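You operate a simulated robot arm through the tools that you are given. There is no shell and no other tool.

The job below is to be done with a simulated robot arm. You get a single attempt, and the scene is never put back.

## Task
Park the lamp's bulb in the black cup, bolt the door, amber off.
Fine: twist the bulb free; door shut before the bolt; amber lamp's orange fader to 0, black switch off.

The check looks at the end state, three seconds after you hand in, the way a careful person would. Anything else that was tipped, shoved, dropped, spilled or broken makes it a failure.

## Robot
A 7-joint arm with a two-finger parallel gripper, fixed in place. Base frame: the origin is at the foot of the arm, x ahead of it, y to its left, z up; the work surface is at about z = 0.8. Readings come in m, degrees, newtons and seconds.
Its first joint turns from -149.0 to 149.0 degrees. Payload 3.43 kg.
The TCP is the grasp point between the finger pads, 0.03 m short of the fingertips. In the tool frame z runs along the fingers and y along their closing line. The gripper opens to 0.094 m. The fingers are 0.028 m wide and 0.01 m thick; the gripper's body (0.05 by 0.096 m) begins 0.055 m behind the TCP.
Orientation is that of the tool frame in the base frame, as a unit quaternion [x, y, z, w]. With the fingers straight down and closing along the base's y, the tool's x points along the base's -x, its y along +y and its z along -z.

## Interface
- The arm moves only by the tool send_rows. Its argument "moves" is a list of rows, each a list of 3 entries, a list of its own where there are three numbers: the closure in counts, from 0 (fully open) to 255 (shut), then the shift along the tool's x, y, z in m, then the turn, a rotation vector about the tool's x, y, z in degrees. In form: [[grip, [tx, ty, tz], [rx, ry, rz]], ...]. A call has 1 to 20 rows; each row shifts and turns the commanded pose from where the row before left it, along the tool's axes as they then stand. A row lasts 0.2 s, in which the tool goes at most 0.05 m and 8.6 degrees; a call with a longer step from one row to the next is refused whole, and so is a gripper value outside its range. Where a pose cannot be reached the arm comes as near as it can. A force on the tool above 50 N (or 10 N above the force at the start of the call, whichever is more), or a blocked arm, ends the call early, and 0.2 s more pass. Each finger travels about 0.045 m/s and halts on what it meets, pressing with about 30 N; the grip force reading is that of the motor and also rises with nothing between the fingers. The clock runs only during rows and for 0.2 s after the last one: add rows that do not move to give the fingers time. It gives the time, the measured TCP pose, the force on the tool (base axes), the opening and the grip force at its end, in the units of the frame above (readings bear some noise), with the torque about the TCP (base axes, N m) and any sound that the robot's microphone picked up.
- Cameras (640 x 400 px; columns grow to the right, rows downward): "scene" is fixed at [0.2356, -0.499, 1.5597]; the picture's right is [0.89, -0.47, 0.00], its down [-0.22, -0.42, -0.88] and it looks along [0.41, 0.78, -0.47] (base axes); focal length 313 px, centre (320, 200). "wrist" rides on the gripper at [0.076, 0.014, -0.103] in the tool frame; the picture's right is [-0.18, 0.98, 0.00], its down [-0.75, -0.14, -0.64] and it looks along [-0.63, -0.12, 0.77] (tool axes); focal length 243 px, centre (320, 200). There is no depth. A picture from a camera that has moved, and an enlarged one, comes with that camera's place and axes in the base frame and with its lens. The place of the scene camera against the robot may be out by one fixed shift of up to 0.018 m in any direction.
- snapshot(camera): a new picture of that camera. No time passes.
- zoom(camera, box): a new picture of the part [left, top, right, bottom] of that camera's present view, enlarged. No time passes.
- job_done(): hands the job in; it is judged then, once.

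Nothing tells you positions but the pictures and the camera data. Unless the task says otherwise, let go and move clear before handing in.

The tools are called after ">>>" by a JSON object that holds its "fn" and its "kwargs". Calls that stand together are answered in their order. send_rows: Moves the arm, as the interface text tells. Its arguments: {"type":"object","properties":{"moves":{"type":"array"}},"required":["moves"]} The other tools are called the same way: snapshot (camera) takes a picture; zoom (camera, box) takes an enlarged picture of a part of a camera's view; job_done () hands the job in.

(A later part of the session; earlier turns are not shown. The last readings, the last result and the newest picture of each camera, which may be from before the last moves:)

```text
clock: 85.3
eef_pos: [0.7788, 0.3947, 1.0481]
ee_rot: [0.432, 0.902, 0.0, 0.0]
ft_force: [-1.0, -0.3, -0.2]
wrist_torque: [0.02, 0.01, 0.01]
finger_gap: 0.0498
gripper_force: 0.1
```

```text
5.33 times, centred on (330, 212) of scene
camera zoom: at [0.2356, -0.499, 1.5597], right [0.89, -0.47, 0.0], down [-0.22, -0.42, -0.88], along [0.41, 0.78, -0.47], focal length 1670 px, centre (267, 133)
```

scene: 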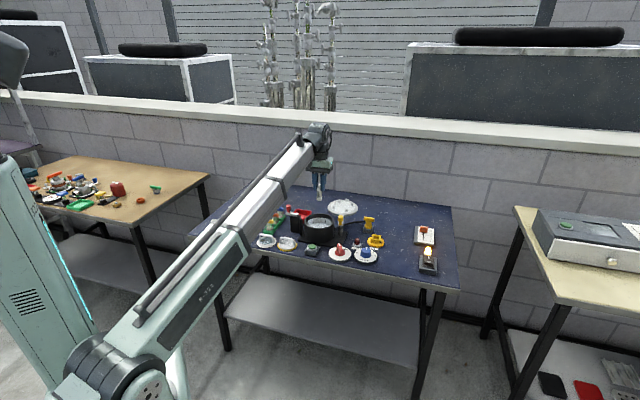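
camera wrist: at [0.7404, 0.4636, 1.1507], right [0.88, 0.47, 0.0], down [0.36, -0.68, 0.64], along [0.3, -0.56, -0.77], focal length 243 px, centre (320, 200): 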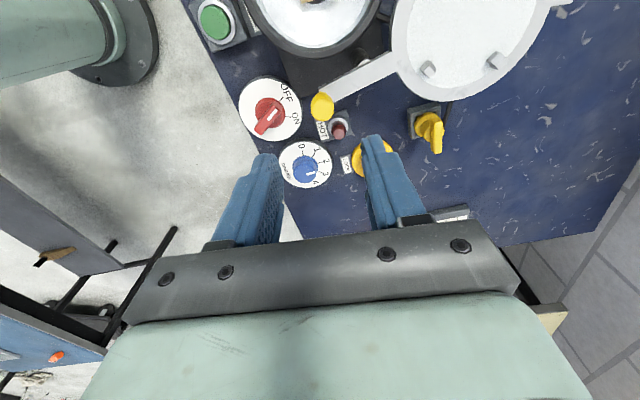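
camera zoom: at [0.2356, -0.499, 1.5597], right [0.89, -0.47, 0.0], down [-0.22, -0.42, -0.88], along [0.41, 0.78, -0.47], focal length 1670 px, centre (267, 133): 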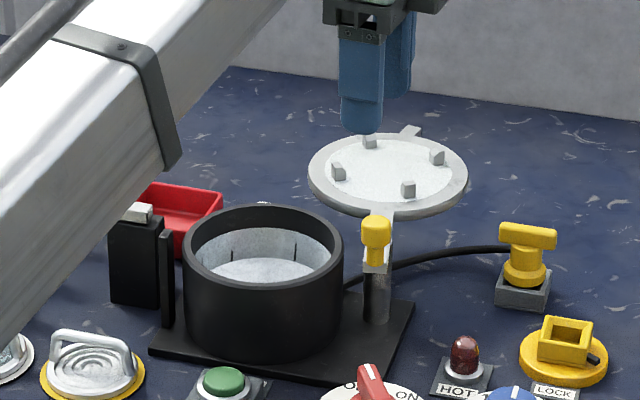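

The knob is within 2 mm of the gripper axis. I'll lower over it and grip.

>>> {"fn": "send_rows", "kwargs": {"moves": [[119, [-0.001, 0.002, 0.03], [0, 0, 0]], [119, [0, 0, 0.03], [0, 0, 0]], [119, [0, 0, 0.03], [0, 0, 0]], [119, [0, 0, 0.03], [0, 0, 0]], [180, [0, 0, 0], [0, 0, 0]], [255, [0, 0, 0], [0, 0, 0]], [255, [0, 0, 0], [0, 0, 0]], [255, [0, 0, 0], [0, 0, 0]]]}}

>>> {"fn": "snapshot", "kwargs": {"camera": "wrist"}}

>>> {"fn": "zoom", "kwargs": {"camera": "scene", "box": [270, 175, 390, 250]}}

```text
clock: 87.1
eef_pos: [0.7811, 0.3935, 0.9276]
ee_rot: [0.429, 0.903, 0.0, -0.001]
ft_force: [6.6, 5.4, -0.6]
wrist_torque: [-0.38, 0.3, 0.09]
finger_gap: 0.0216
gripper_force: 44.7
```

```text
taken
camera wrist: at [0.743, 0.4627, 1.0306], right [0.88, 0.48, 0.0], down [0.37, -0.67, 0.64], along [0.31, -0.56, -0.77], focal length 243 px, centre (320, 200)
```

wrist: 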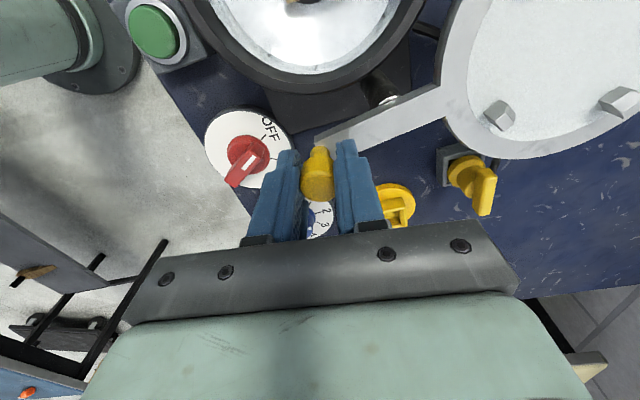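

```text
5.33 times, centred on (330, 212) of scene
camera zoom: at [0.2356, -0.499, 1.5597], right [0.89, -0.47, 0.0], down [-0.22, -0.42, -0.88], along [0.41, 0.78, -0.47], focal length 1670 px, centre (267, 133)
```

zoom: 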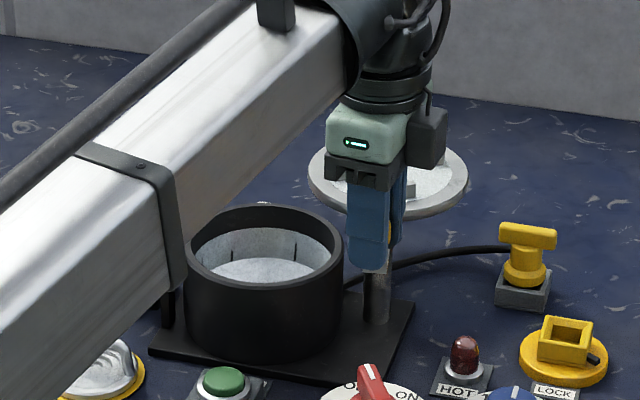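

Gripped again. Now I'll swing the lid back along the fitted arc in stages.

>>> {"fn": "send_rows", "kwargs": {"moves": [[255, [-0.0078, 0.0007, 0], [0, 0, -2.5]], [255, [-0.0074, 0.0027, 0], [0, 0, -2.5]], [255, [-0.007, 0.0036, 0], [0, 0, -2.5]], [255, [-0.0065, 0.0045, 0], [0, 0, -2.5]], [255, [0, 0, 0], [0, 0, 0]]]}}

>>> {"fn": "zoom", "kwargs": {"camera": "scene", "box": [270, 175, 390, 250]}}

```text
clock: 88.3
eef_pos: [0.8081, 0.3829, 0.9272]
ee_rot: [0.349, 0.937, 0.0, 0.0]
ft_force: [0.7, 15.2, 4.6]
wrist_torque: [0.56, 0.56, 0.0]
finger_gap: 0.0206
gripper_force: 44.4
```

```text
5.33 times, centred on (330, 212) of scene
camera zoom: at [0.2356, -0.499, 1.5597], right [0.89, -0.47, 0.0], down [-0.22, -0.42, -0.88], along [0.41, 0.78, -0.47], focal length 1670 px, centre (267, 133)
```

zoom: 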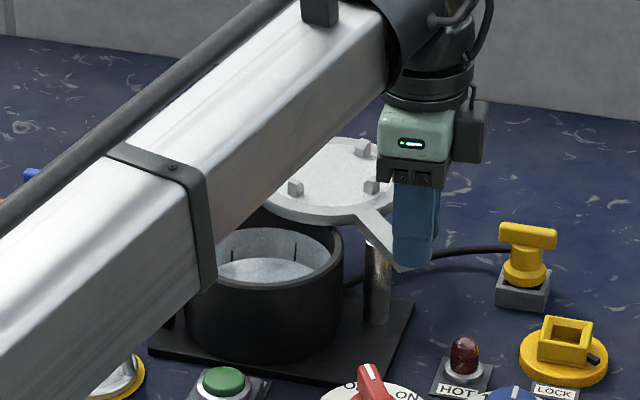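

>>> {"fn": "send_rows", "kwargs": {"moves": [[255, [-0.0058, 0.0053, 0], [0, 0, -2.5]], [255, [-0.0051, 0.006, 0], [0, 0, -2.5]], [255, [-0.0043, 0.0066, 0], [0, 0, -2.5]], [255, [-0.0034, 0.0071, 0], [0, 0, -2.5]], [255, [-0.0025, 0.0075, 0], [0, 0, -2.5]], [255, [0, 0, 0], [0, 0, 0]]]}}

>>> {"fn": "zoom", "kwargs": {"camera": "scene", "box": [270, 175, 390, 250]}}

```text
clock: 89.7
eef_pos: [0.8453, 0.3954, 0.9272]
ee_rot: [0.246, 0.969, -0.002, 0.001]
ft_force: [5.5, -8.2, 0.3]
wrist_torque: [0.06, 0.09, 0.01]
finger_gap: 0.0211
gripper_force: 45.6
```

```text
5.33 times, centred on (330, 212) of scene
camera zoom: at [0.2356, -0.499, 1.5597], right [0.89, -0.47, 0.0], down [-0.22, -0.42, -0.88], along [0.41, 0.78, -0.47], focal length 1670 px, centre (267, 133)
```

zoom: 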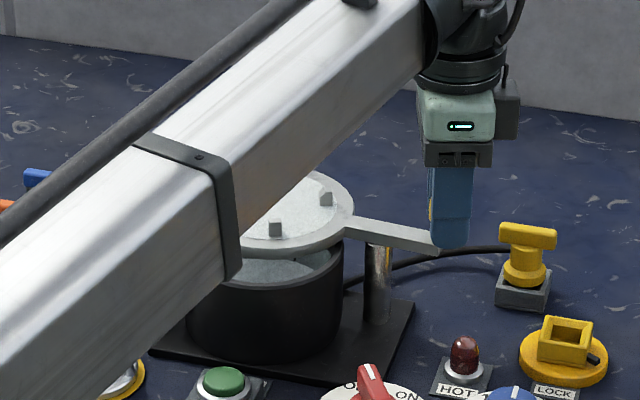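

>>> {"fn": "send_rows", "kwargs": {"moves": [[255, [-0.0014, 0.0077, 0], [0, 0, -2.5]], [255, [-0.0004, 0.0079, 0], [0, 0, -2.5]], [255, [0.0002, 0.0047, 0], [0, 0, -2.5]], [255, [0.0003, 0.002, 0], [0, 0, 0]], [255, [0, 0, 0], [0, 0, 0]]]}}

>>> {"fn": "zoom", "kwargs": {"camera": "scene", "box": [270, 175, 390, 250]}}

```text
clock: 90.9
eef_pos: [0.8559, 0.4131, 0.9272]
ee_rot: [0.182, 0.983, -0.001, 0.0]
ft_force: [4.9, -22.7, -13.5]
wrist_torque: [0.53, -0.7, 0.1]
finger_gap: 0.0216
gripper_force: 44.7
```

```text
5.33 times, centred on (330, 212) of scene
camera zoom: at [0.2356, -0.499, 1.5597], right [0.89, -0.47, 0.0], down [-0.22, -0.42, -0.88], along [0.41, 0.78, -0.47], focal length 1670 px, centre (267, 133)
```

zoom: 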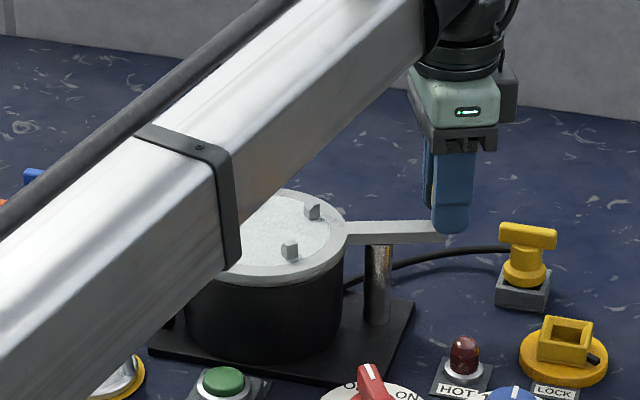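

The lid is back at its closed stop. I'll release the knob and rise, then verify.

>>> {"fn": "send_rows", "kwargs": {"moves": [[255, [0, -0.0015, 0], [0, 0, 0]], [170, [0, 0, 0], [0, 0, 0]], [119, [0, 0, 0], [0, 0, 0]], [119, [0, 0, 0], [0, 0, 0]], [119, [0, 0, -0.03], [0, 0, 0]], [119, [0, 0, -0.03], [0, 0, 0]], [119, [0, 0, -0.04], [0, 0, 0]], [119, [0, 0, 0], [0, 0, -8]], [119, [0, 0, 0], [0, 0, -8]], [119, [0, 0, 0], [0, 0, -8]], [119, [0, 0, 0], [0, 0, -8]], [119, [0, 0, 0], [0, 0, -8]], [119, [0, 0, 0], [0, 0, -8]], [119, [0, 0, 0], [0, 0, -8]], [119, [0, 0, 0], [0, 0, -8]], [119, [0, 0, 0], [0, 0, -2]], [119, [0, 0, 0], [0, 0, 0]]]}}

>>> {"fn": "snapshot", "kwargs": {"camera": "wrist"}}

>>> {"fn": "zoom", "kwargs": {"camera": "scene", "box": [270, 175, 390, 250]}}

```text
clock: 94.5
eef_pos: [0.8539, 0.4135, 1.0263]
ee_rot: [-0.383, 0.924, 0.001, 0.0]
ft_force: [-0.5, -0.9, 0.1]
wrist_torque: [0.02, -0.01, -0.02]
finger_gap: 0.0498
gripper_force: 0.2
```

```text
taken
camera wrist: at [0.7902, 0.3703, 1.1304], right [-0.57, 0.82, 0.0], down [0.63, 0.43, 0.64], along [0.53, 0.36, -0.77], focal length 243 px, centre (320, 200)
```

wrist: 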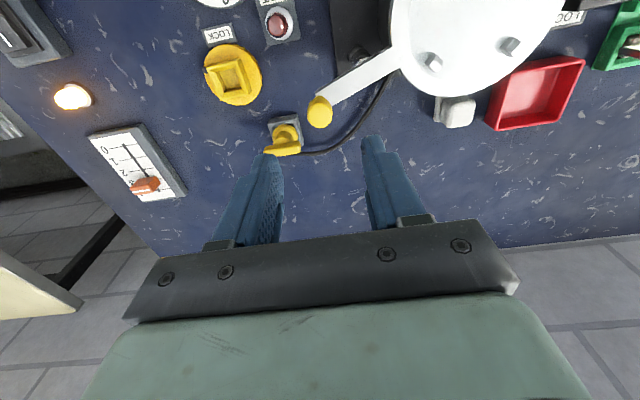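

```text
5.33 times, centred on (330, 212) of scene
camera zoom: at [0.2356, -0.499, 1.5597], right [0.89, -0.47, 0.0], down [-0.22, -0.42, -0.88], along [0.41, 0.78, -0.47], focal length 1670 px, centre (267, 133)
```

zoom: 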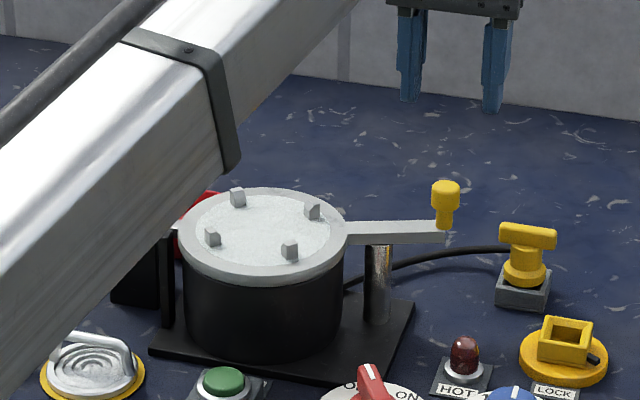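

The lid is shut. Now I'll go to the red bolt knob to throw it.

>>> {"fn": "send_rows", "kwargs": {"moves": [[119, [0.0063, 0.045, 0], [0, 0, 0]], [119, [0.0063, 0.045, 0], [0, 0, 0]], [119, [0.0063, 0.045, 0], [0, 0, 0]], [119, [0.0063, 0.045, 0], [0, 0, 0]], [119, [0.0063, 0.045, 0], [0, 0, 0]], [119, [0.0063, 0.045, 0], [0, 0, 0]], [119, [0, 0, 0], [0, 0, 0]]]}}

>>> {"fn": "snapshot", "kwargs": {"camera": "wrist"}}

>>> {"fn": "zoom", "kwargs": {"camera": "wrist", "box": [220, 20, 420, 180]}}

```text
clock: 96.1
eef_pos: [0.6365, 0.5784, 1.0215]
ee_rot: [-0.382, 0.924, 0.001, 0.0]
ft_force: [-0.4, 0.0, 0.6]
wrist_torque: [-0.05, -0.01, 0.0]
finger_gap: 0.0501
gripper_force: 0.2
```

```text
taken
camera wrist: at [0.572, 0.5354, 1.1257], right [-0.57, 0.82, 0.0], down [0.63, 0.43, 0.64], along [0.53, 0.36, -0.77], focal length 243 px, centre (320, 200)
```

wrist: 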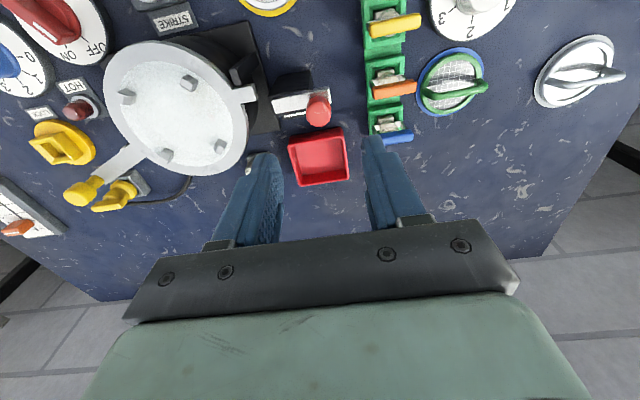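

```text
2.50 times, centred on (320, 100) of wrist
camera zoom: at [0.572, 0.5354, 1.1257], right [-0.57, 0.82, 0.0], down [0.63, 0.43, 0.64], along [0.53, 0.36, -0.77], focal length 606 px, centre (320, 450)
```

zoom: 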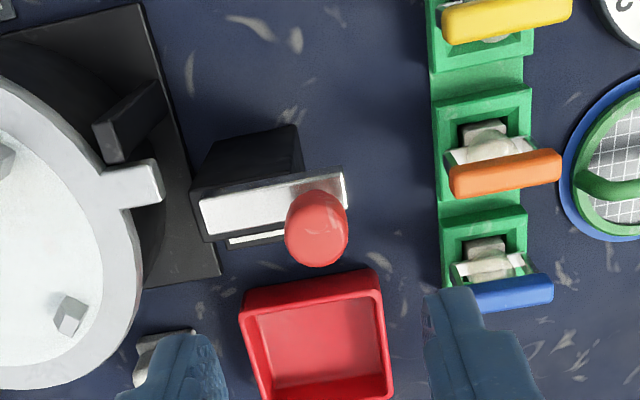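

>>> {"fn": "send_rows", "kwargs": {"moves": [[119, [0, 0, 0.032], [0, 0, 0]], [119, [0, 0, 0.032], [0, 0, 0]], [119, [0, 0, 0.032], [0, 0, 0]], [180, [0, 0, 0], [0, 0, 0]], [255, [0, 0, 0], [0, 0, 0]], [255, [0, 0, 0], [0, 0, 0]], [255, [0, 0, 0], [0, 0, 0]]]}}

>>> {"fn": "snapshot", "kwargs": {"camera": "wrist"}}

```text
clock: 97.7
eef_pos: [0.6352, 0.5765, 0.9261]
ee_rot: [-0.382, 0.924, 0.001, 0.0]
ft_force: [8.9, -9.6, -3.5]
wrist_torque: [0.8, -0.24, -0.06]
finger_gap: 0.0219
gripper_force: 45.8
```

```text
taken
camera wrist: at [0.5718, 0.534, 1.029], right [-0.56, 0.83, 0.0], down [0.63, 0.43, 0.64], along [0.53, 0.36, -0.77], focal length 243 px, centre (320, 200)
```

wrist: 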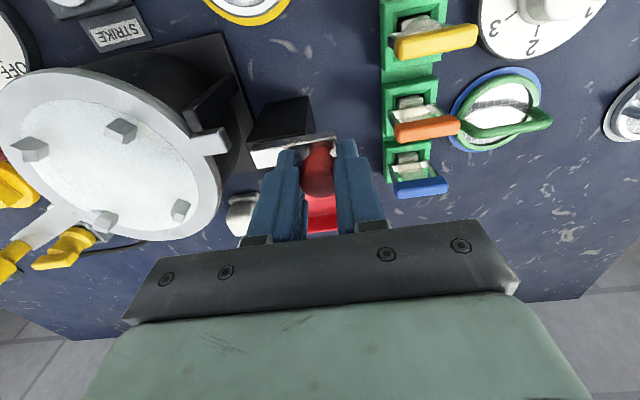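

>>> {"fn": "send_rows", "kwargs": {"moves": [[255, [0, -0.005, 0], [0, 0, 0]], [255, [0, -0.005, 0], [0, 0, 0]], [255, [0, -0.005, 0], [0, 0, 0]], [255, [0, -0.005, 0], [0, 0, 0]], [255, [0, -0.005, 0], [0, 0, 0]], [255, [0, 0, 0], [0, 0, 0]]]}}

>>> {"fn": "snapshot", "kwargs": {"camera": "wrist"}}

>>> {"fn": "zoom", "kwargs": {"camera": "scene", "box": [270, 175, 370, 245]}}

```text
clock: 99.1
eef_pos: [0.6532, 0.5608, 0.9296]
ee_rot: [-0.383, 0.924, 0.0, -0.002]
ft_force: [-3.1, -3.4, -37.4]
wrist_torque: [-0.51, -0.34, 0.0]
finger_gap: 0.0217
gripper_force: 45.0
```

```text
taken
camera wrist: at [0.5896, 0.5169, 1.033], right [-0.57, 0.82, 0.0], down [0.63, 0.43, 0.64], along [0.53, 0.36, -0.77], focal length 243 px, centre (320, 200)
```

wrist: 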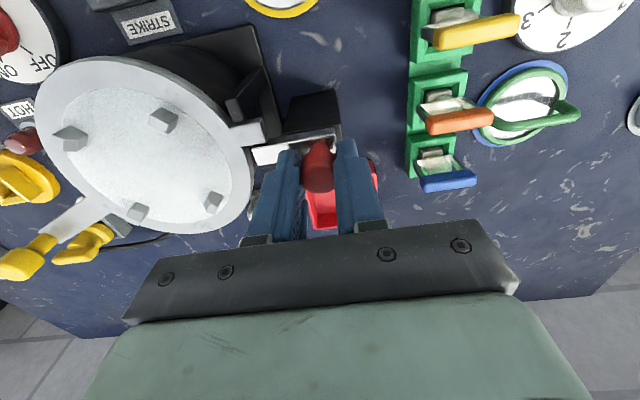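

```text
5.71 times, centred on (320, 210) of scene
camera zoom: at [0.2356, -0.499, 1.5597], right [0.89, -0.47, 0.0], down [-0.22, -0.42, -0.88], along [0.41, 0.78, -0.47], focal length 1789 px, centre (320, 143)
```

zoom: 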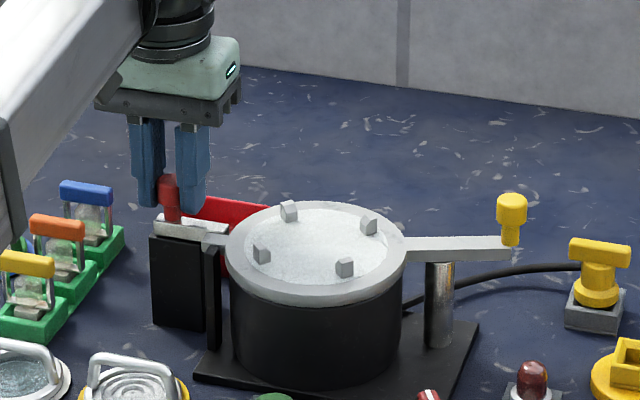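

The bolt has nearly reached its thrown position (2 mm short). I'll ease the vertical strain and push the last few millimetres.

>>> {"fn": "send_rows", "kwargs": {"moves": [[255, [0, 0, 0.003], [0, 0, 0]], [255, [0, -0.003, 0], [0, 0, 0]], [255, [0, -0.002, 0], [0, 0, 0]], [255, [0, 0, 0], [0, 0, 0]]]}}

>>> {"fn": "snapshot", "kwargs": {"camera": "wrist"}}

>>> {"fn": "zoom", "kwargs": {"camera": "scene", "box": [270, 175, 370, 245]}}

```text
clock: 100.1
eef_pos: [0.6553, 0.5579, 0.9297]
ee_rot: [-0.384, 0.923, 0.002, 0.0]
ft_force: [-18.8, 22.6, 9.1]
wrist_torque: [-0.8, 0.76, -0.05]
finger_gap: 0.0215
gripper_force: 45.2
```

```text
taken
camera wrist: at [0.5909, 0.5148, 1.0328], right [-0.57, 0.82, 0.01], down [0.63, 0.43, 0.64], along [0.53, 0.37, -0.77], focal length 243 px, centre (320, 200)
```

wrist: 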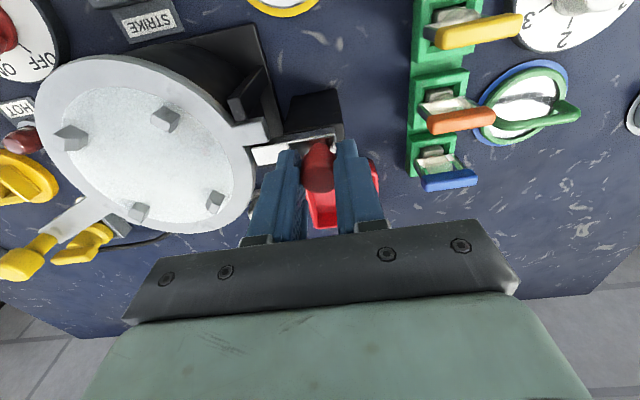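

```text
5.71 times, centred on (320, 210) of scene
camera zoom: at [0.2356, -0.499, 1.5597], right [0.89, -0.47, 0.0], down [-0.22, -0.42, -0.88], along [0.41, 0.78, -0.47], focal length 1789 px, centre (320, 143)
```

zoom: 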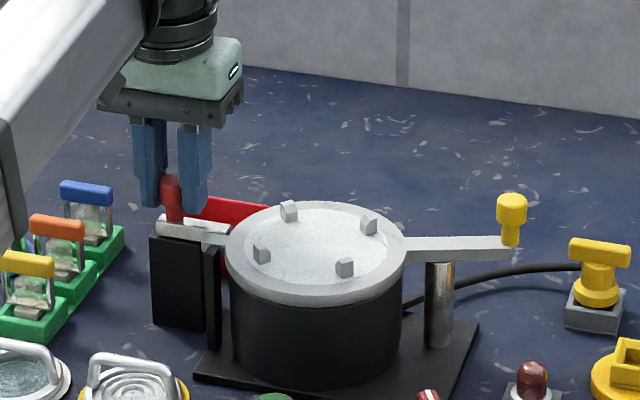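

The bolt hit its thrown stop, same place as at the start. I'll relax, release and rise, then verify.

>>> {"fn": "send_rows", "kwargs": {"moves": [[255, [0, 0.003, 0], [0, 0, 0]], [190, [0, 0, 0], [0, 0, 0]], [119, [0, 0, 0], [0, 0, 0]], [119, [0, 0, 0], [0, 0, 0]], [119, [0, 0, -0.03], [0, 0, 0]], [119, [0, 0, -0.03], [0, 0, 0]], [119, [0, 0, -0.03], [0, 0, 0]], [119, [0, 0, 0], [0, 0, 0]]]}}

>>> {"fn": "zoom", "kwargs": {"camera": "wrist", "box": [200, 20, 400, 180]}}

>>> {"fn": "zoom", "kwargs": {"camera": "scene", "box": [270, 175, 370, 245]}}

```text
clock: 101.9
eef_pos: [0.6574, 0.5578, 1.0162]
ee_rot: [-0.383, 0.924, 0.0, 0.0]
ft_force: [-0.1, -0.7, -0.4]
wrist_torque: [0.0, -0.01, 0.01]
finger_gap: 0.05
gripper_force: 0.1
```

```text
2.50 times, centred on (300, 100) of wrist
camera zoom: at [0.5925, 0.5142, 1.1201], right [-0.57, 0.82, 0.0], down [0.63, 0.43, 0.64], along [0.53, 0.36, -0.77], focal length 606 px, centre (370, 450)
```

zoom: 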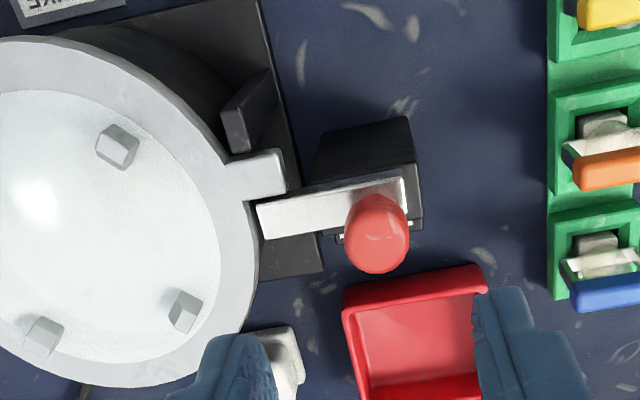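

```text
5.71 times, centred on (320, 210) of scene
camera zoom: at [0.2356, -0.499, 1.5597], right [0.89, -0.47, 0.0], down [-0.22, -0.42, -0.88], along [0.41, 0.78, -0.47], focal length 1789 px, centre (320, 143)
```

zoom: 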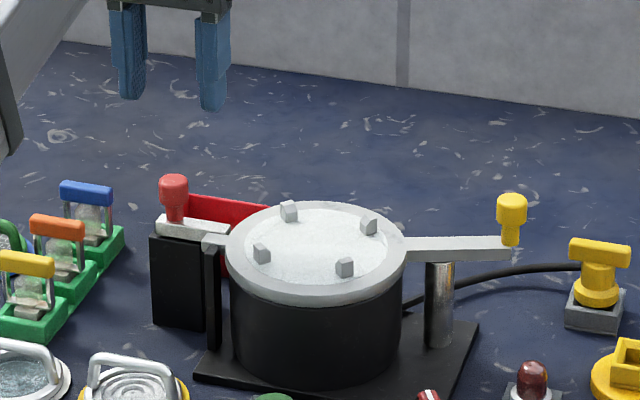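

The door is shut and bolted as at the start. Now to the amber lamp's controls at the right end: I'll move over for a close look.

>>> {"fn": "send_rows", "kwargs": {"moves": [[119, [0.006, -0.043, -0.003], [0, 0, 0]], [119, [0.006, -0.043, -0.003], [0, 0, 0]], [119, [0.006, -0.043, -0.003], [0, 0, 0]], [119, [0.006, -0.043, -0.003], [0, 0, 0]], [119, [0.006, -0.043, -0.003], [0, 0, 0]], [119, [0.006, -0.043, -0.003], [0, 0, 0]], [119, [0.006, -0.043, -0.003], [0, 0, 0]], [119, [0.006, -0.043, -0.003], [0, 0, 0]], [119, [0.006, -0.043, -0.003], [0, 0, 0]], [119, [0.006, -0.043, -0.003], [0, 0, 0]], [119, [0, 0, 0], [0, 0, 0]]]}}

>>> {"fn": "snapshot", "kwargs": {"camera": "wrist"}}

>>> {"fn": "snapshot", "kwargs": {"camera": "scene"}}

```text
clock: 104.3
eef_pos: [0.9153, 0.2119, 1.0482]
ee_rot: [-0.383, 0.924, 0.0, 0.0]
ft_force: [0.1, 0.8, -0.5]
wrist_torque: [-0.01, 0.0, -0.01]
finger_gap: 0.0499
gripper_force: 0.2
```

```text
taken
camera wrist: at [0.8505, 0.1684, 1.152], right [-0.57, 0.82, 0.0], down [0.63, 0.43, 0.64], along [0.53, 0.36, -0.77], focal length 243 px, centre (320, 200)
```

wrist: 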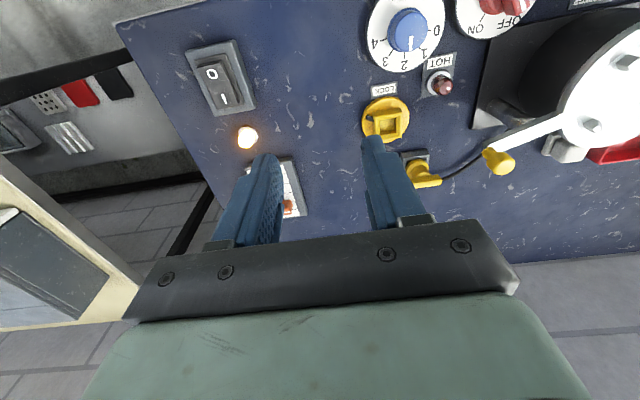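

```text
taken
```

scene: 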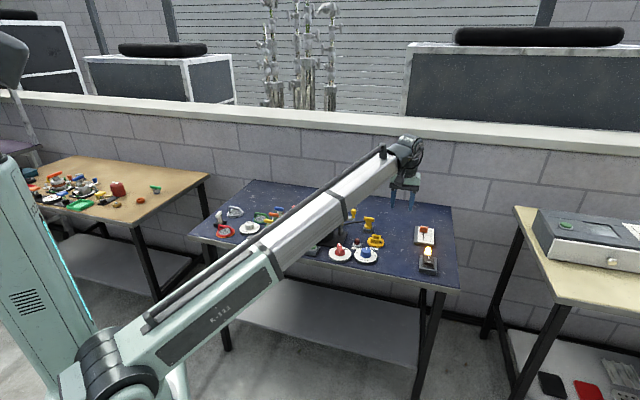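

>>> {"fn": "zoom", "kwargs": {"camera": "wrist", "box": [170, 20, 330, 130]}}

>>> {"fn": "zoom", "kwargs": {"camera": "wrist", "box": [200, 110, 340, 240]}}

>>> {"fn": "zoom", "kwargs": {"camera": "scene", "box": [405, 215, 455, 280]}}

```text
3.64 times, centred on (250, 75) of wrist
camera zoom: at [0.8505, 0.1684, 1.152], right [-0.57, 0.82, 0.0], down [0.63, 0.43, 0.64], along [0.53, 0.36, -0.77], focal length 882 px, centre (574, 654)
```

zoom: 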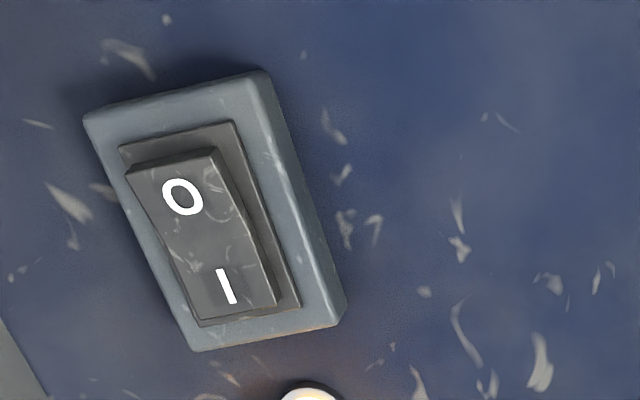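

```text
3.08 times, centred on (270, 175) of wrist
camera zoom: at [0.8505, 0.1684, 1.152], right [-0.57, 0.82, 0.0], down [0.63, 0.43, 0.64], along [0.53, 0.36, -0.77], focal length 746 px, centre (474, 277)
```

zoom: 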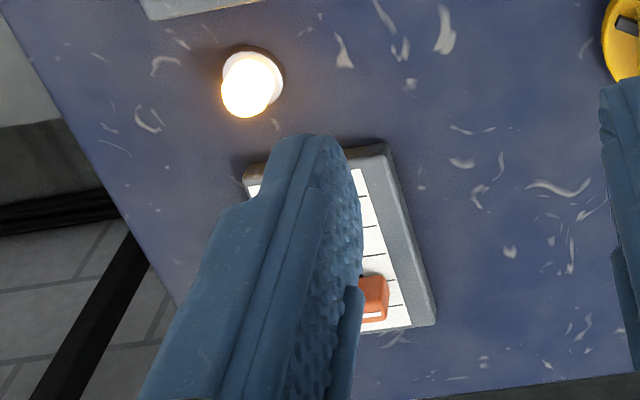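

```text
6.15 times, centred on (430, 248) of scene
camera zoom: at [0.2356, -0.499, 1.5597], right [0.89, -0.47, 0.0], down [-0.22, -0.42, -0.88], along [0.41, 0.78, -0.47], focal length 1926 px, centre (-357, -92)
```

zoom: 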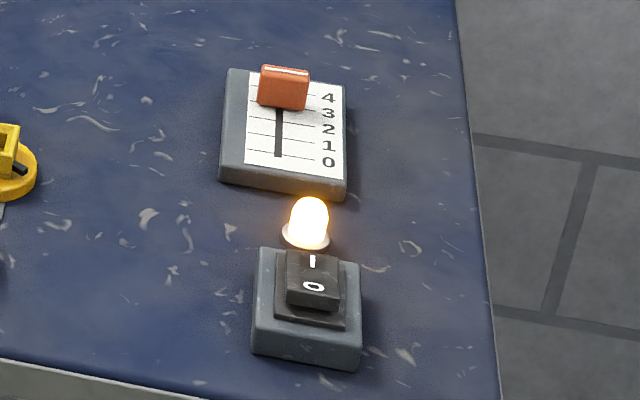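

The rocker's "0" end is the raised near end at about (0.98, 0.10), so pressing it turns the lamp off. The fader slides toward the robot to reach 0, and I'll shift sideways for an unobstructed view of it.

>>> {"fn": "send_rows", "kwargs": {"moves": [[119, [-0.01, 0.04, 0], [0, 0, 0]], [119, [-0.02, 0.04, 0], [0, 0, 0]], [119, [-0.02, 0.03, 0], [0, 0, 0]], [119, [0, 0, 0], [0, 0, 0]]]}}

>>> {"fn": "snapshot", "kwargs": {"camera": "wrist"}}

>>> {"fn": "zoom", "kwargs": {"camera": "wrist", "box": [80, 90, 240, 210]}}

```text
clock: 105.3
eef_pos: [0.8771, 0.3256, 1.0462]
ee_rot: [-0.382, 0.924, 0.001, 0.0]
ft_force: [0.8, 0.5, -0.2]
wrist_torque: [0.0, 0.01, 0.03]
finger_gap: 0.05
gripper_force: 0.1
```

```text
taken
camera wrist: at [0.812, 0.2829, 1.1503], right [-0.57, 0.82, 0.0], down [0.63, 0.43, 0.64], along [0.53, 0.36, -0.77], focal length 243 px, centre (320, 200)
```

wrist: 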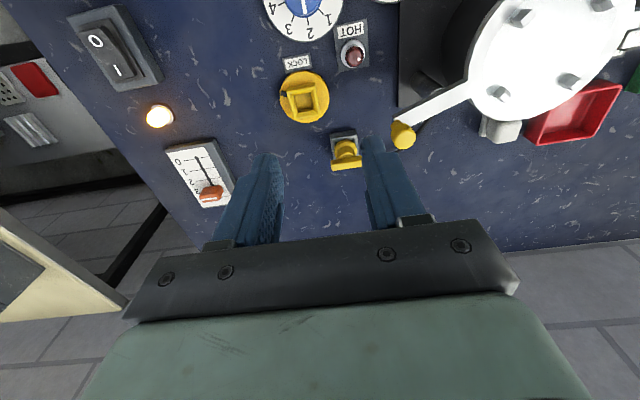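

```text
3.33 times, centred on (160, 150) of wrist
camera zoom: at [0.812, 0.2829, 1.1503], right [-0.57, 0.82, 0.0], down [0.63, 0.43, 0.64], along [0.53, 0.36, -0.77], focal length 809 px, centre (853, 367)
```

zoom: 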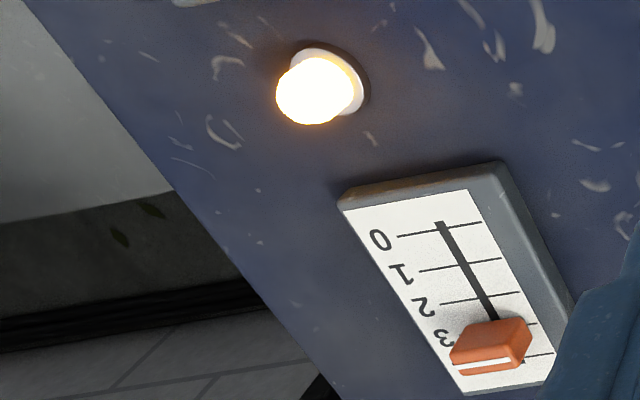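

The fader slides along the table's depth: 0 is at about (1.08, 0.23) and the knob is now near 3 at about (1.12, 0.28). That is beyond straight-down reach, so I'll tilt the tool outward about 35° and move toward it at a safe height.

>>> {"fn": "send_rows", "kwargs": {"moves": [[92, [0, 0, 0], [0, -7, 0]], [92, [0, 0, 0], [0, -7, 0]], [92, [0, 0, 0], [0, -7, 0]], [92, [0, 0, 0], [0, -7, 0]], [92, [0, 0, 0], [0, -7, 0]], [92, [-0.0177, -0.0347, 0.0124], [0, 0, 0]], [92, [-0.0177, -0.0347, 0.0124], [0, 0, 0]], [92, [-0.0177, -0.0347, 0.0124], [0, 0, 0]], [92, [-0.0177, -0.0347, 0.0124], [0, 0, 0]], [92, [-0.0177, -0.0347, 0.0124], [0, 0, 0]], [92, [-0.0177, -0.0347, 0.0124], [0, 0, 0]], [92, [0, 0, 0], [0, 0, 0]]]}}

>>> {"fn": "snapshot", "kwargs": {"camera": "wrist"}}

>>> {"fn": "snapshot", "kwargs": {"camera": "scene"}}

```text
clock: 107.9
eef_pos: [1.1155, 0.2686, 1.0461]
ee_rot: [-0.366, 0.88, 0.116, 0.278]
ft_force: [-1.1, 0.2, -0.2]
wrist_torque: [0.0, 0.01, 0.01]
finger_gap: 0.06
gripper_force: 0.1
```

```text
taken
camera wrist: at [1.019, 0.1941, 1.0874], right [-0.59, 0.8, 0.11], down [0.28, 0.08, 0.96], along [0.76, 0.59, -0.27], focal length 243 px, centre (320, 200)
```

wrist: 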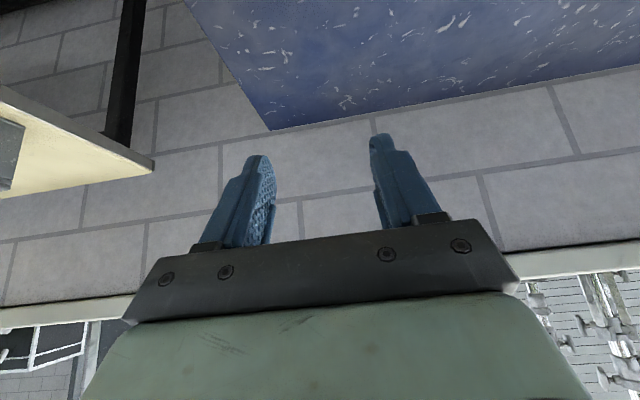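

```text
taken
```

scene: 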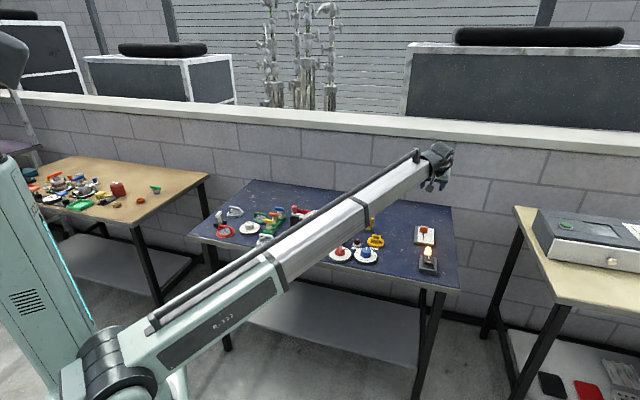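

The tilted pose is reachable. I'll lower toward the fader knob and check alignment in the scene view.

>>> {"fn": "send_rows", "kwargs": {"moves": [[92, [0.0241, 0, 0.0344], [0, 0, 0]], [92, [0.0241, 0, 0.0344], [0, 0, 0]], [92, [0.0241, 0, 0.0344], [0, 0, 0]], [92, [0, 0, 0], [0, 0, 0]]]}}

>>> {"fn": "snapshot", "kwargs": {"camera": "wrist"}}

>>> {"fn": "zoom", "kwargs": {"camera": "scene", "box": [390, 190, 470, 280]}}

```text
clock: 108.9
eef_pos: [1.1142, 0.269, 0.9214]
ee_rot: [-0.365, 0.881, 0.116, 0.277]
ft_force: [-0.3, -0.4, -0.1]
wrist_torque: [0.0, 0.02, -0.01]
finger_gap: 0.0603
gripper_force: 0.2
```

```text
taken
camera wrist: at [1.0181, 0.1936, 0.9629], right [-0.59, 0.8, 0.11], down [0.28, 0.08, 0.96], along [0.76, 0.59, -0.27], focal length 243 px, centre (320, 200)
```

wrist: 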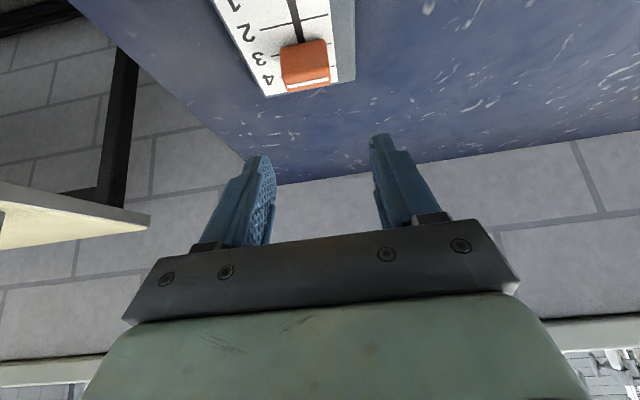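

```text
4.44 times, centred on (430, 235) of scene
camera zoom: at [0.2356, -0.499, 1.5597], right [0.89, -0.47, 0.0], down [-0.22, -0.42, -0.88], along [0.41, 0.78, -0.47], focal length 1391 px, centre (-169, 44)
```

zoom: 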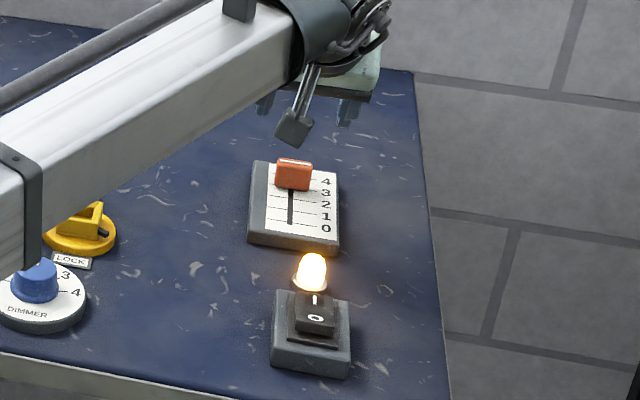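

The knob lies on the gripper's centreline between the fingers. I'll lower so the fingers straddle it and take another look before closing.

>>> {"fn": "send_rows", "kwargs": {"moves": [[92, [0.0111, -0.001, 0.017], [0, 0, 0]], [92, [0.0111, 0, 0.017], [0, 0, 0]], [92, [0.0095, 0, 0.014], [0, 0, 0]], [92, [0, 0, 0], [0, 0, 0]]]}}

>>> {"fn": "snapshot", "kwargs": {"camera": "wrist"}}

>>> {"fn": "zoom", "kwargs": {"camera": "scene", "box": [390, 190, 470, 280]}}

```text
clock: 109.9
eef_pos: [1.117, 0.2696, 0.8627]
ee_rot: [-0.366, 0.881, 0.116, 0.277]
ft_force: [0.1, 0.2, -0.5]
wrist_torque: [0.01, -0.01, -0.01]
finger_gap: 0.0601
gripper_force: 0.1
```

```text
taken
camera wrist: at [1.0208, 0.1939, 0.9042], right [-0.59, 0.8, 0.11], down [0.28, 0.08, 0.96], along [0.76, 0.59, -0.27], focal length 243 px, centre (320, 200)
```

wrist: 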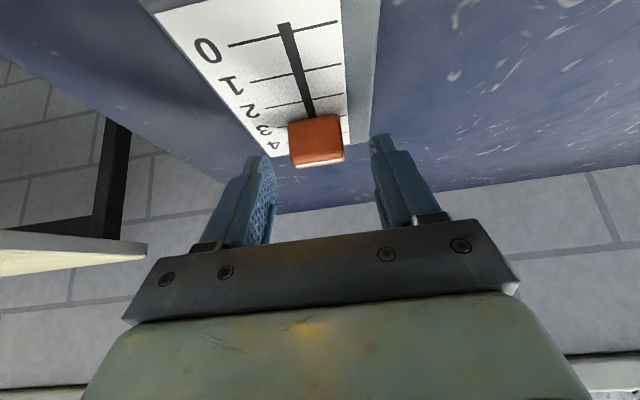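

```text
4.44 times, centred on (430, 235) of scene
camera zoom: at [0.2356, -0.499, 1.5597], right [0.89, -0.47, 0.0], down [-0.22, -0.42, -0.88], along [0.41, 0.78, -0.47], focal length 1391 px, centre (-169, 44)
```

zoom: 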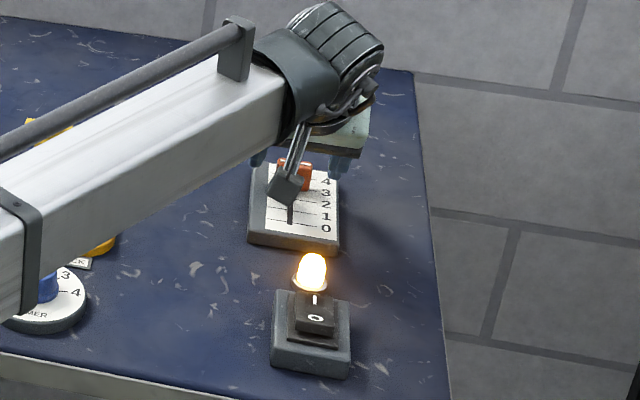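

>>> {"fn": "send_rows", "kwargs": {"moves": [[130, [0, 0, 0], [0, 0, 0]], [180, [0, 0, 0], [0, 0, 0]], [255, [0, 0, 0], [0, 0, 0]], [255, [0, 0, 0], [0, 0, 0]], [255, [0, 0, 0], [0, 0, 0]]]}}

>>> {"fn": "snapshot", "kwargs": {"camera": "wrist"}}

```text
clock: 111.1
eef_pos: [1.1175, 0.2686, 0.8629]
ee_rot: [-0.365, 0.881, 0.115, 0.277]
ft_force: [2.2, -1.8, -0.5]
wrist_torque: [-0.01, -0.13, -0.05]
finger_gap: 0.0322
gripper_force: 44.8
```

```text
taken
camera wrist: at [1.0209, 0.1938, 0.9043], right [-0.59, 0.8, 0.11], down [0.28, 0.08, 0.96], along [0.76, 0.59, -0.27], focal length 243 px, centre (320, 200)
```

wrist: 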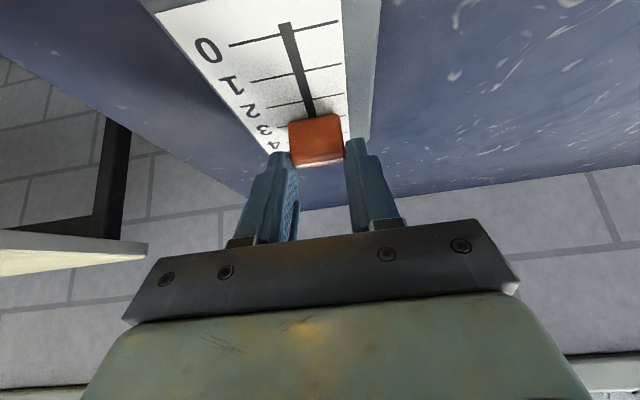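

Gripped the fader knob (32 mm). I'll draw it toward 0 in small steps.

>>> {"fn": "send_rows", "kwargs": {"moves": [[255, [0.0066, 0, -0.0046], [0, 0, 0]], [255, [0.0066, 0, -0.0046], [0, 0, 0]], [255, [0.0066, 0, -0.0046], [0, 0, 0]], [255, [0, 0, 0], [0, 0, 0]]]}}

>>> {"fn": "snapshot", "kwargs": {"camera": "wrist"}}

>>> {"fn": "zoom", "kwargs": {"camera": "scene", "box": [390, 190, 470, 280]}}

```text
clock: 112.1
eef_pos: [1.1003, 0.2522, 0.8626]
ee_rot: [-0.364, 0.881, 0.114, 0.278]
ft_force: [13.3, -14.9, -5.9]
wrist_torque: [-0.21, -0.7, -0.55]
finger_gap: 0.0321
gripper_force: 44.9
```

```text
taken
camera wrist: at [1.0033, 0.1767, 0.9043], right [-0.59, 0.8, 0.1], down [0.28, 0.08, 0.96], along [0.76, 0.59, -0.27], focal length 243 px, centre (320, 200)
```

wrist: 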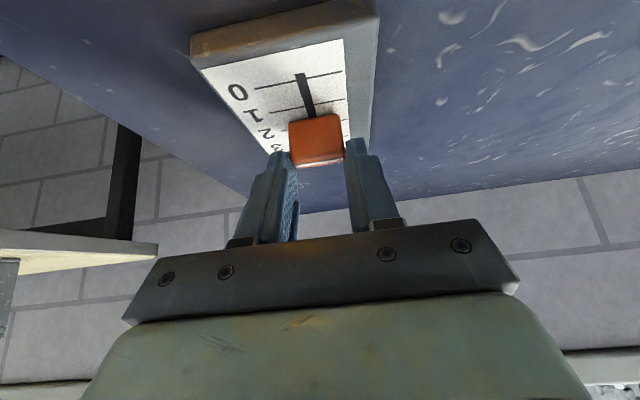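

```text
4.44 times, centred on (430, 235) of scene
camera zoom: at [0.2356, -0.499, 1.5597], right [0.89, -0.47, 0.0], down [-0.22, -0.42, -0.88], along [0.41, 0.78, -0.47], focal length 1391 px, centre (-169, 44)
```

zoom: 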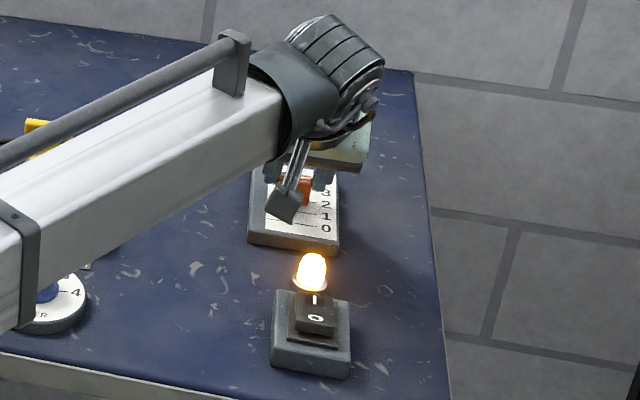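

>>> {"fn": "send_rows", "kwargs": {"moves": [[255, [0.0066, -0.001, -0.0046], [0, 0, 0]], [255, [0.0066, -0.001, -0.0046], [0, 0, 0]], [255, [0.0066, -0.001, -0.0046], [0, 0, 0]], [255, [0, 0, 0], [0, 0, 0]]]}}

>>> {"fn": "snapshot", "kwargs": {"camera": "wrist"}}

>>> {"fn": "zoom", "kwargs": {"camera": "scene", "box": [390, 190, 470, 280]}}

```text
clock: 113.1
eef_pos: [1.083, 0.2336, 0.8631]
ee_rot: [-0.366, 0.881, 0.116, 0.277]
ft_force: [9.2, -12.4, -12.5]
wrist_torque: [-0.24, -0.69, -0.39]
finger_gap: 0.0318
gripper_force: 44.9
```

```text
taken
camera wrist: at [0.9864, 0.1591, 0.9046], right [-0.59, 0.8, 0.11], down [0.28, 0.08, 0.96], along [0.76, 0.59, -0.27], focal length 243 px, centre (320, 200)
```

wrist: 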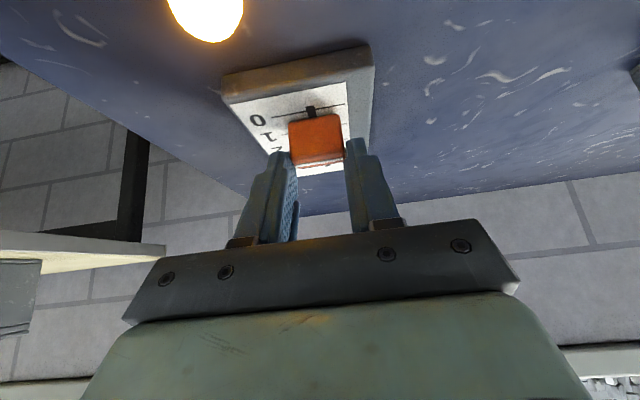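

```text
4.44 times, centred on (430, 235) of scene
camera zoom: at [0.2356, -0.499, 1.5597], right [0.89, -0.47, 0.0], down [-0.22, -0.42, -0.88], along [0.41, 0.78, -0.47], focal length 1391 px, centre (-169, 44)
```

zoom: 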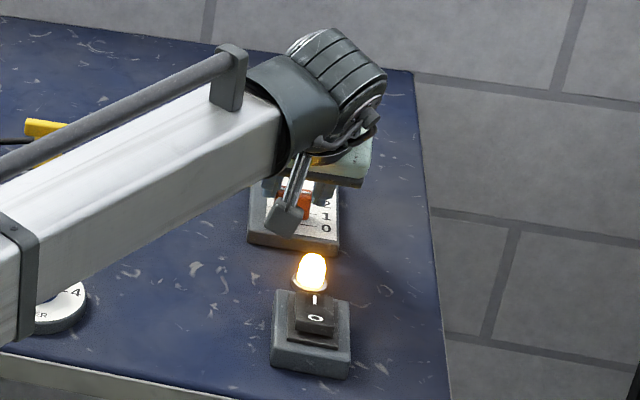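

>>> {"fn": "send_rows", "kwargs": {"moves": [[255, [0.0049, -0.001, -0.0034], [0, 0, 0]], [255, [0.0041, -0.001, -0.0029], [0, 0, 0]], [255, [0, 0, 0], [0, 0, 0]]]}}

>>> {"fn": "snapshot", "kwargs": {"camera": "wrist"}}

>>> {"fn": "zoom", "kwargs": {"camera": "wrist", "box": [200, 50, 400, 190]}}

>>> {"fn": "zoom", "kwargs": {"camera": "scene", "box": [405, 215, 455, 280]}}

```text
clock: 113.9
eef_pos: [1.0756, 0.2269, 0.863]
ee_rot: [-0.366, 0.881, 0.117, 0.276]
ft_force: [-6.3, 3.3, -14.6]
wrist_torque: [0.04, -0.23, -0.2]
finger_gap: 0.0317
gripper_force: 45.1
```

```text
taken
camera wrist: at [0.9793, 0.1513, 0.9046], right [-0.59, 0.8, 0.11], down [0.28, 0.07, 0.96], along [0.76, 0.6, -0.27], focal length 243 px, centre (320, 200)
```

wrist: 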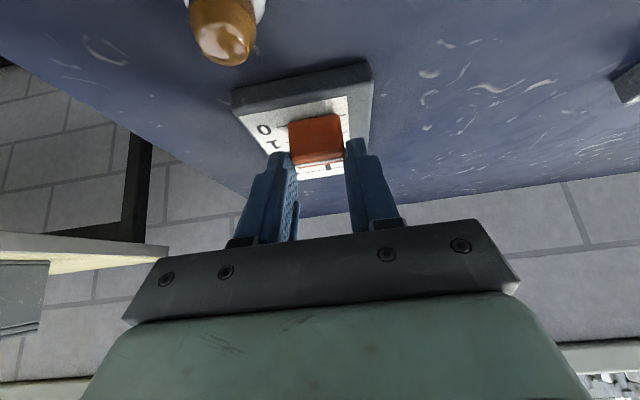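

```text
2.86 times, centred on (300, 120) of wrist
camera zoom: at [0.9793, 0.1513, 0.9046], right [-0.59, 0.8, 0.11], down [0.28, 0.07, 0.96], along [0.76, 0.6, -0.27], focal length 693 px, centre (377, 429)
```

zoom: 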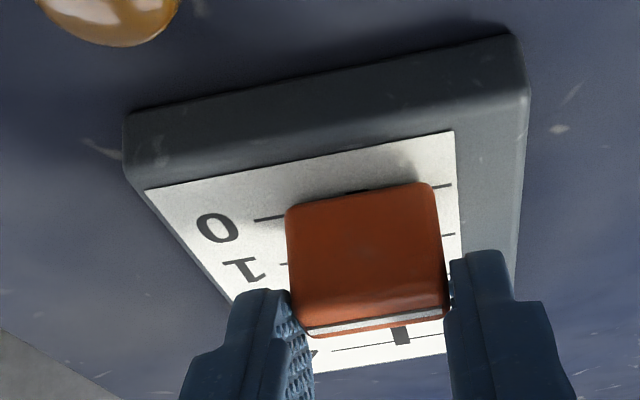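

```text
6.15 times, centred on (430, 248) of scene
camera zoom: at [0.2356, -0.499, 1.5597], right [0.89, -0.47, 0.0], down [-0.22, -0.42, -0.88], along [0.41, 0.78, -0.47], focal length 1926 px, centre (-357, -92)
```

zoom: 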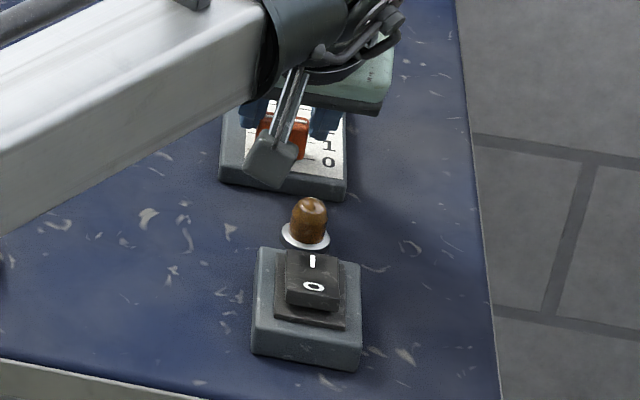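

The amber lamp went dark, but the knob's centre is still a few millimetres above the 0 line. I'll pull on to the end stop.

>>> {"fn": "send_rows", "kwargs": {"moves": [[255, [0.0033, 0, -0.0023], [0, 0, 0]], [255, [0.0033, 0, -0.0023], [0, 0, 0]], [255, [0, 0, 0], [0, 0, 0]]]}}

>>> {"fn": "zoom", "kwargs": {"camera": "wrist", "box": [200, 50, 400, 190]}}

```text
clock: 114.7
eef_pos: [1.0728, 0.2235, 0.8643]
ee_rot: [-0.365, 0.88, 0.118, 0.279]
ft_force: [17.7, 39.5, -7.5]
wrist_torque: [0.68, -0.48, 0.03]
finger_gap: 0.0315
gripper_force: 44.7
```

```text
2.86 times, centred on (300, 120) of wrist
camera zoom: at [0.9758, 0.148, 0.9049], right [-0.59, 0.8, 0.11], down [0.27, 0.07, 0.96], along [0.76, 0.6, -0.26], focal length 693 px, centre (377, 429)
```

zoom: 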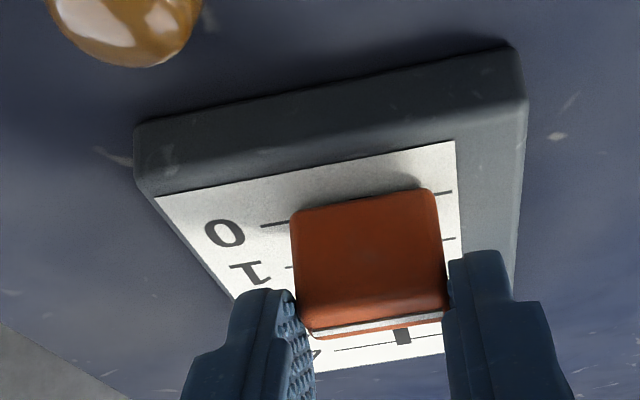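

The fader hit its stop at 0 (40 N back-force, knob 64 mm from where it started). I'll relax, open, and rise vertically.

>>> {"fn": "send_rows", "kwargs": {"moves": [[255, [-0.0033, 0, 0.0023], [0, 0, 0]], [170, [0, 0, 0], [0, 0, 0]], [119, [0, 0, 0], [0, 0, 0]], [92, [0, 0, 0], [0, 0, 0]], [92, [0, 0, 0], [0, 0, 0]], [92, [-0.0172, 0, -0.0246], [0, 0, 0]], [92, [-0.0172, 0, -0.0246], [0, 0, 0]], [92, [-0.0172, 0, -0.0246], [0, 0, 0]], [92, [-0.0172, 0, -0.0246], [0, 0, 0]], [92, [0, 0, 0], [0, 0, 0]]]}}

>>> {"fn": "snapshot", "kwargs": {"camera": "wrist"}}

>>> {"fn": "zoom", "kwargs": {"camera": "scene", "box": [405, 215, 455, 280]}}

```text
clock: 116.9
eef_pos: [1.0715, 0.2216, 0.983]
ee_rot: [-0.365, 0.881, 0.116, 0.277]
ft_force: [-0.2, -0.4, 0.0]
wrist_torque: [-0.02, -0.01, -0.03]
finger_gap: 0.06
gripper_force: 0.0
```

```text
taken
camera wrist: at [0.975, 0.1465, 1.024], right [-0.59, 0.8, 0.11], down [0.28, 0.08, 0.96], along [0.76, 0.59, -0.27], focal length 243 px, centre (320, 200)
```

wrist: 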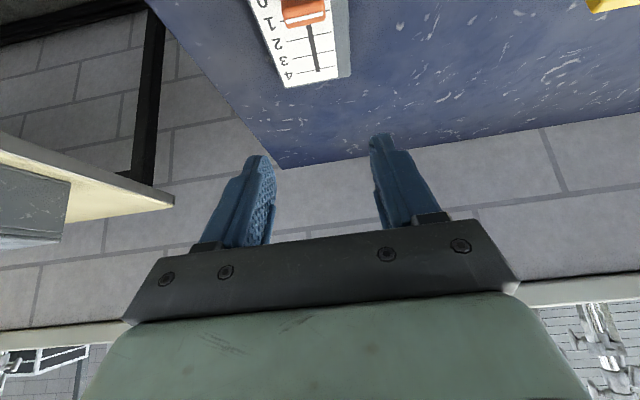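

```text
6.15 times, centred on (430, 248) of scene
camera zoom: at [0.2356, -0.499, 1.5597], right [0.89, -0.47, 0.0], down [-0.22, -0.42, -0.88], along [0.41, 0.78, -0.47], focal length 1926 px, centre (-357, -92)
```

zoom: 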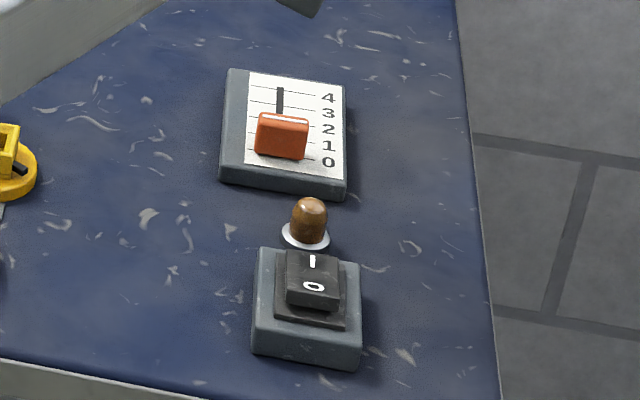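

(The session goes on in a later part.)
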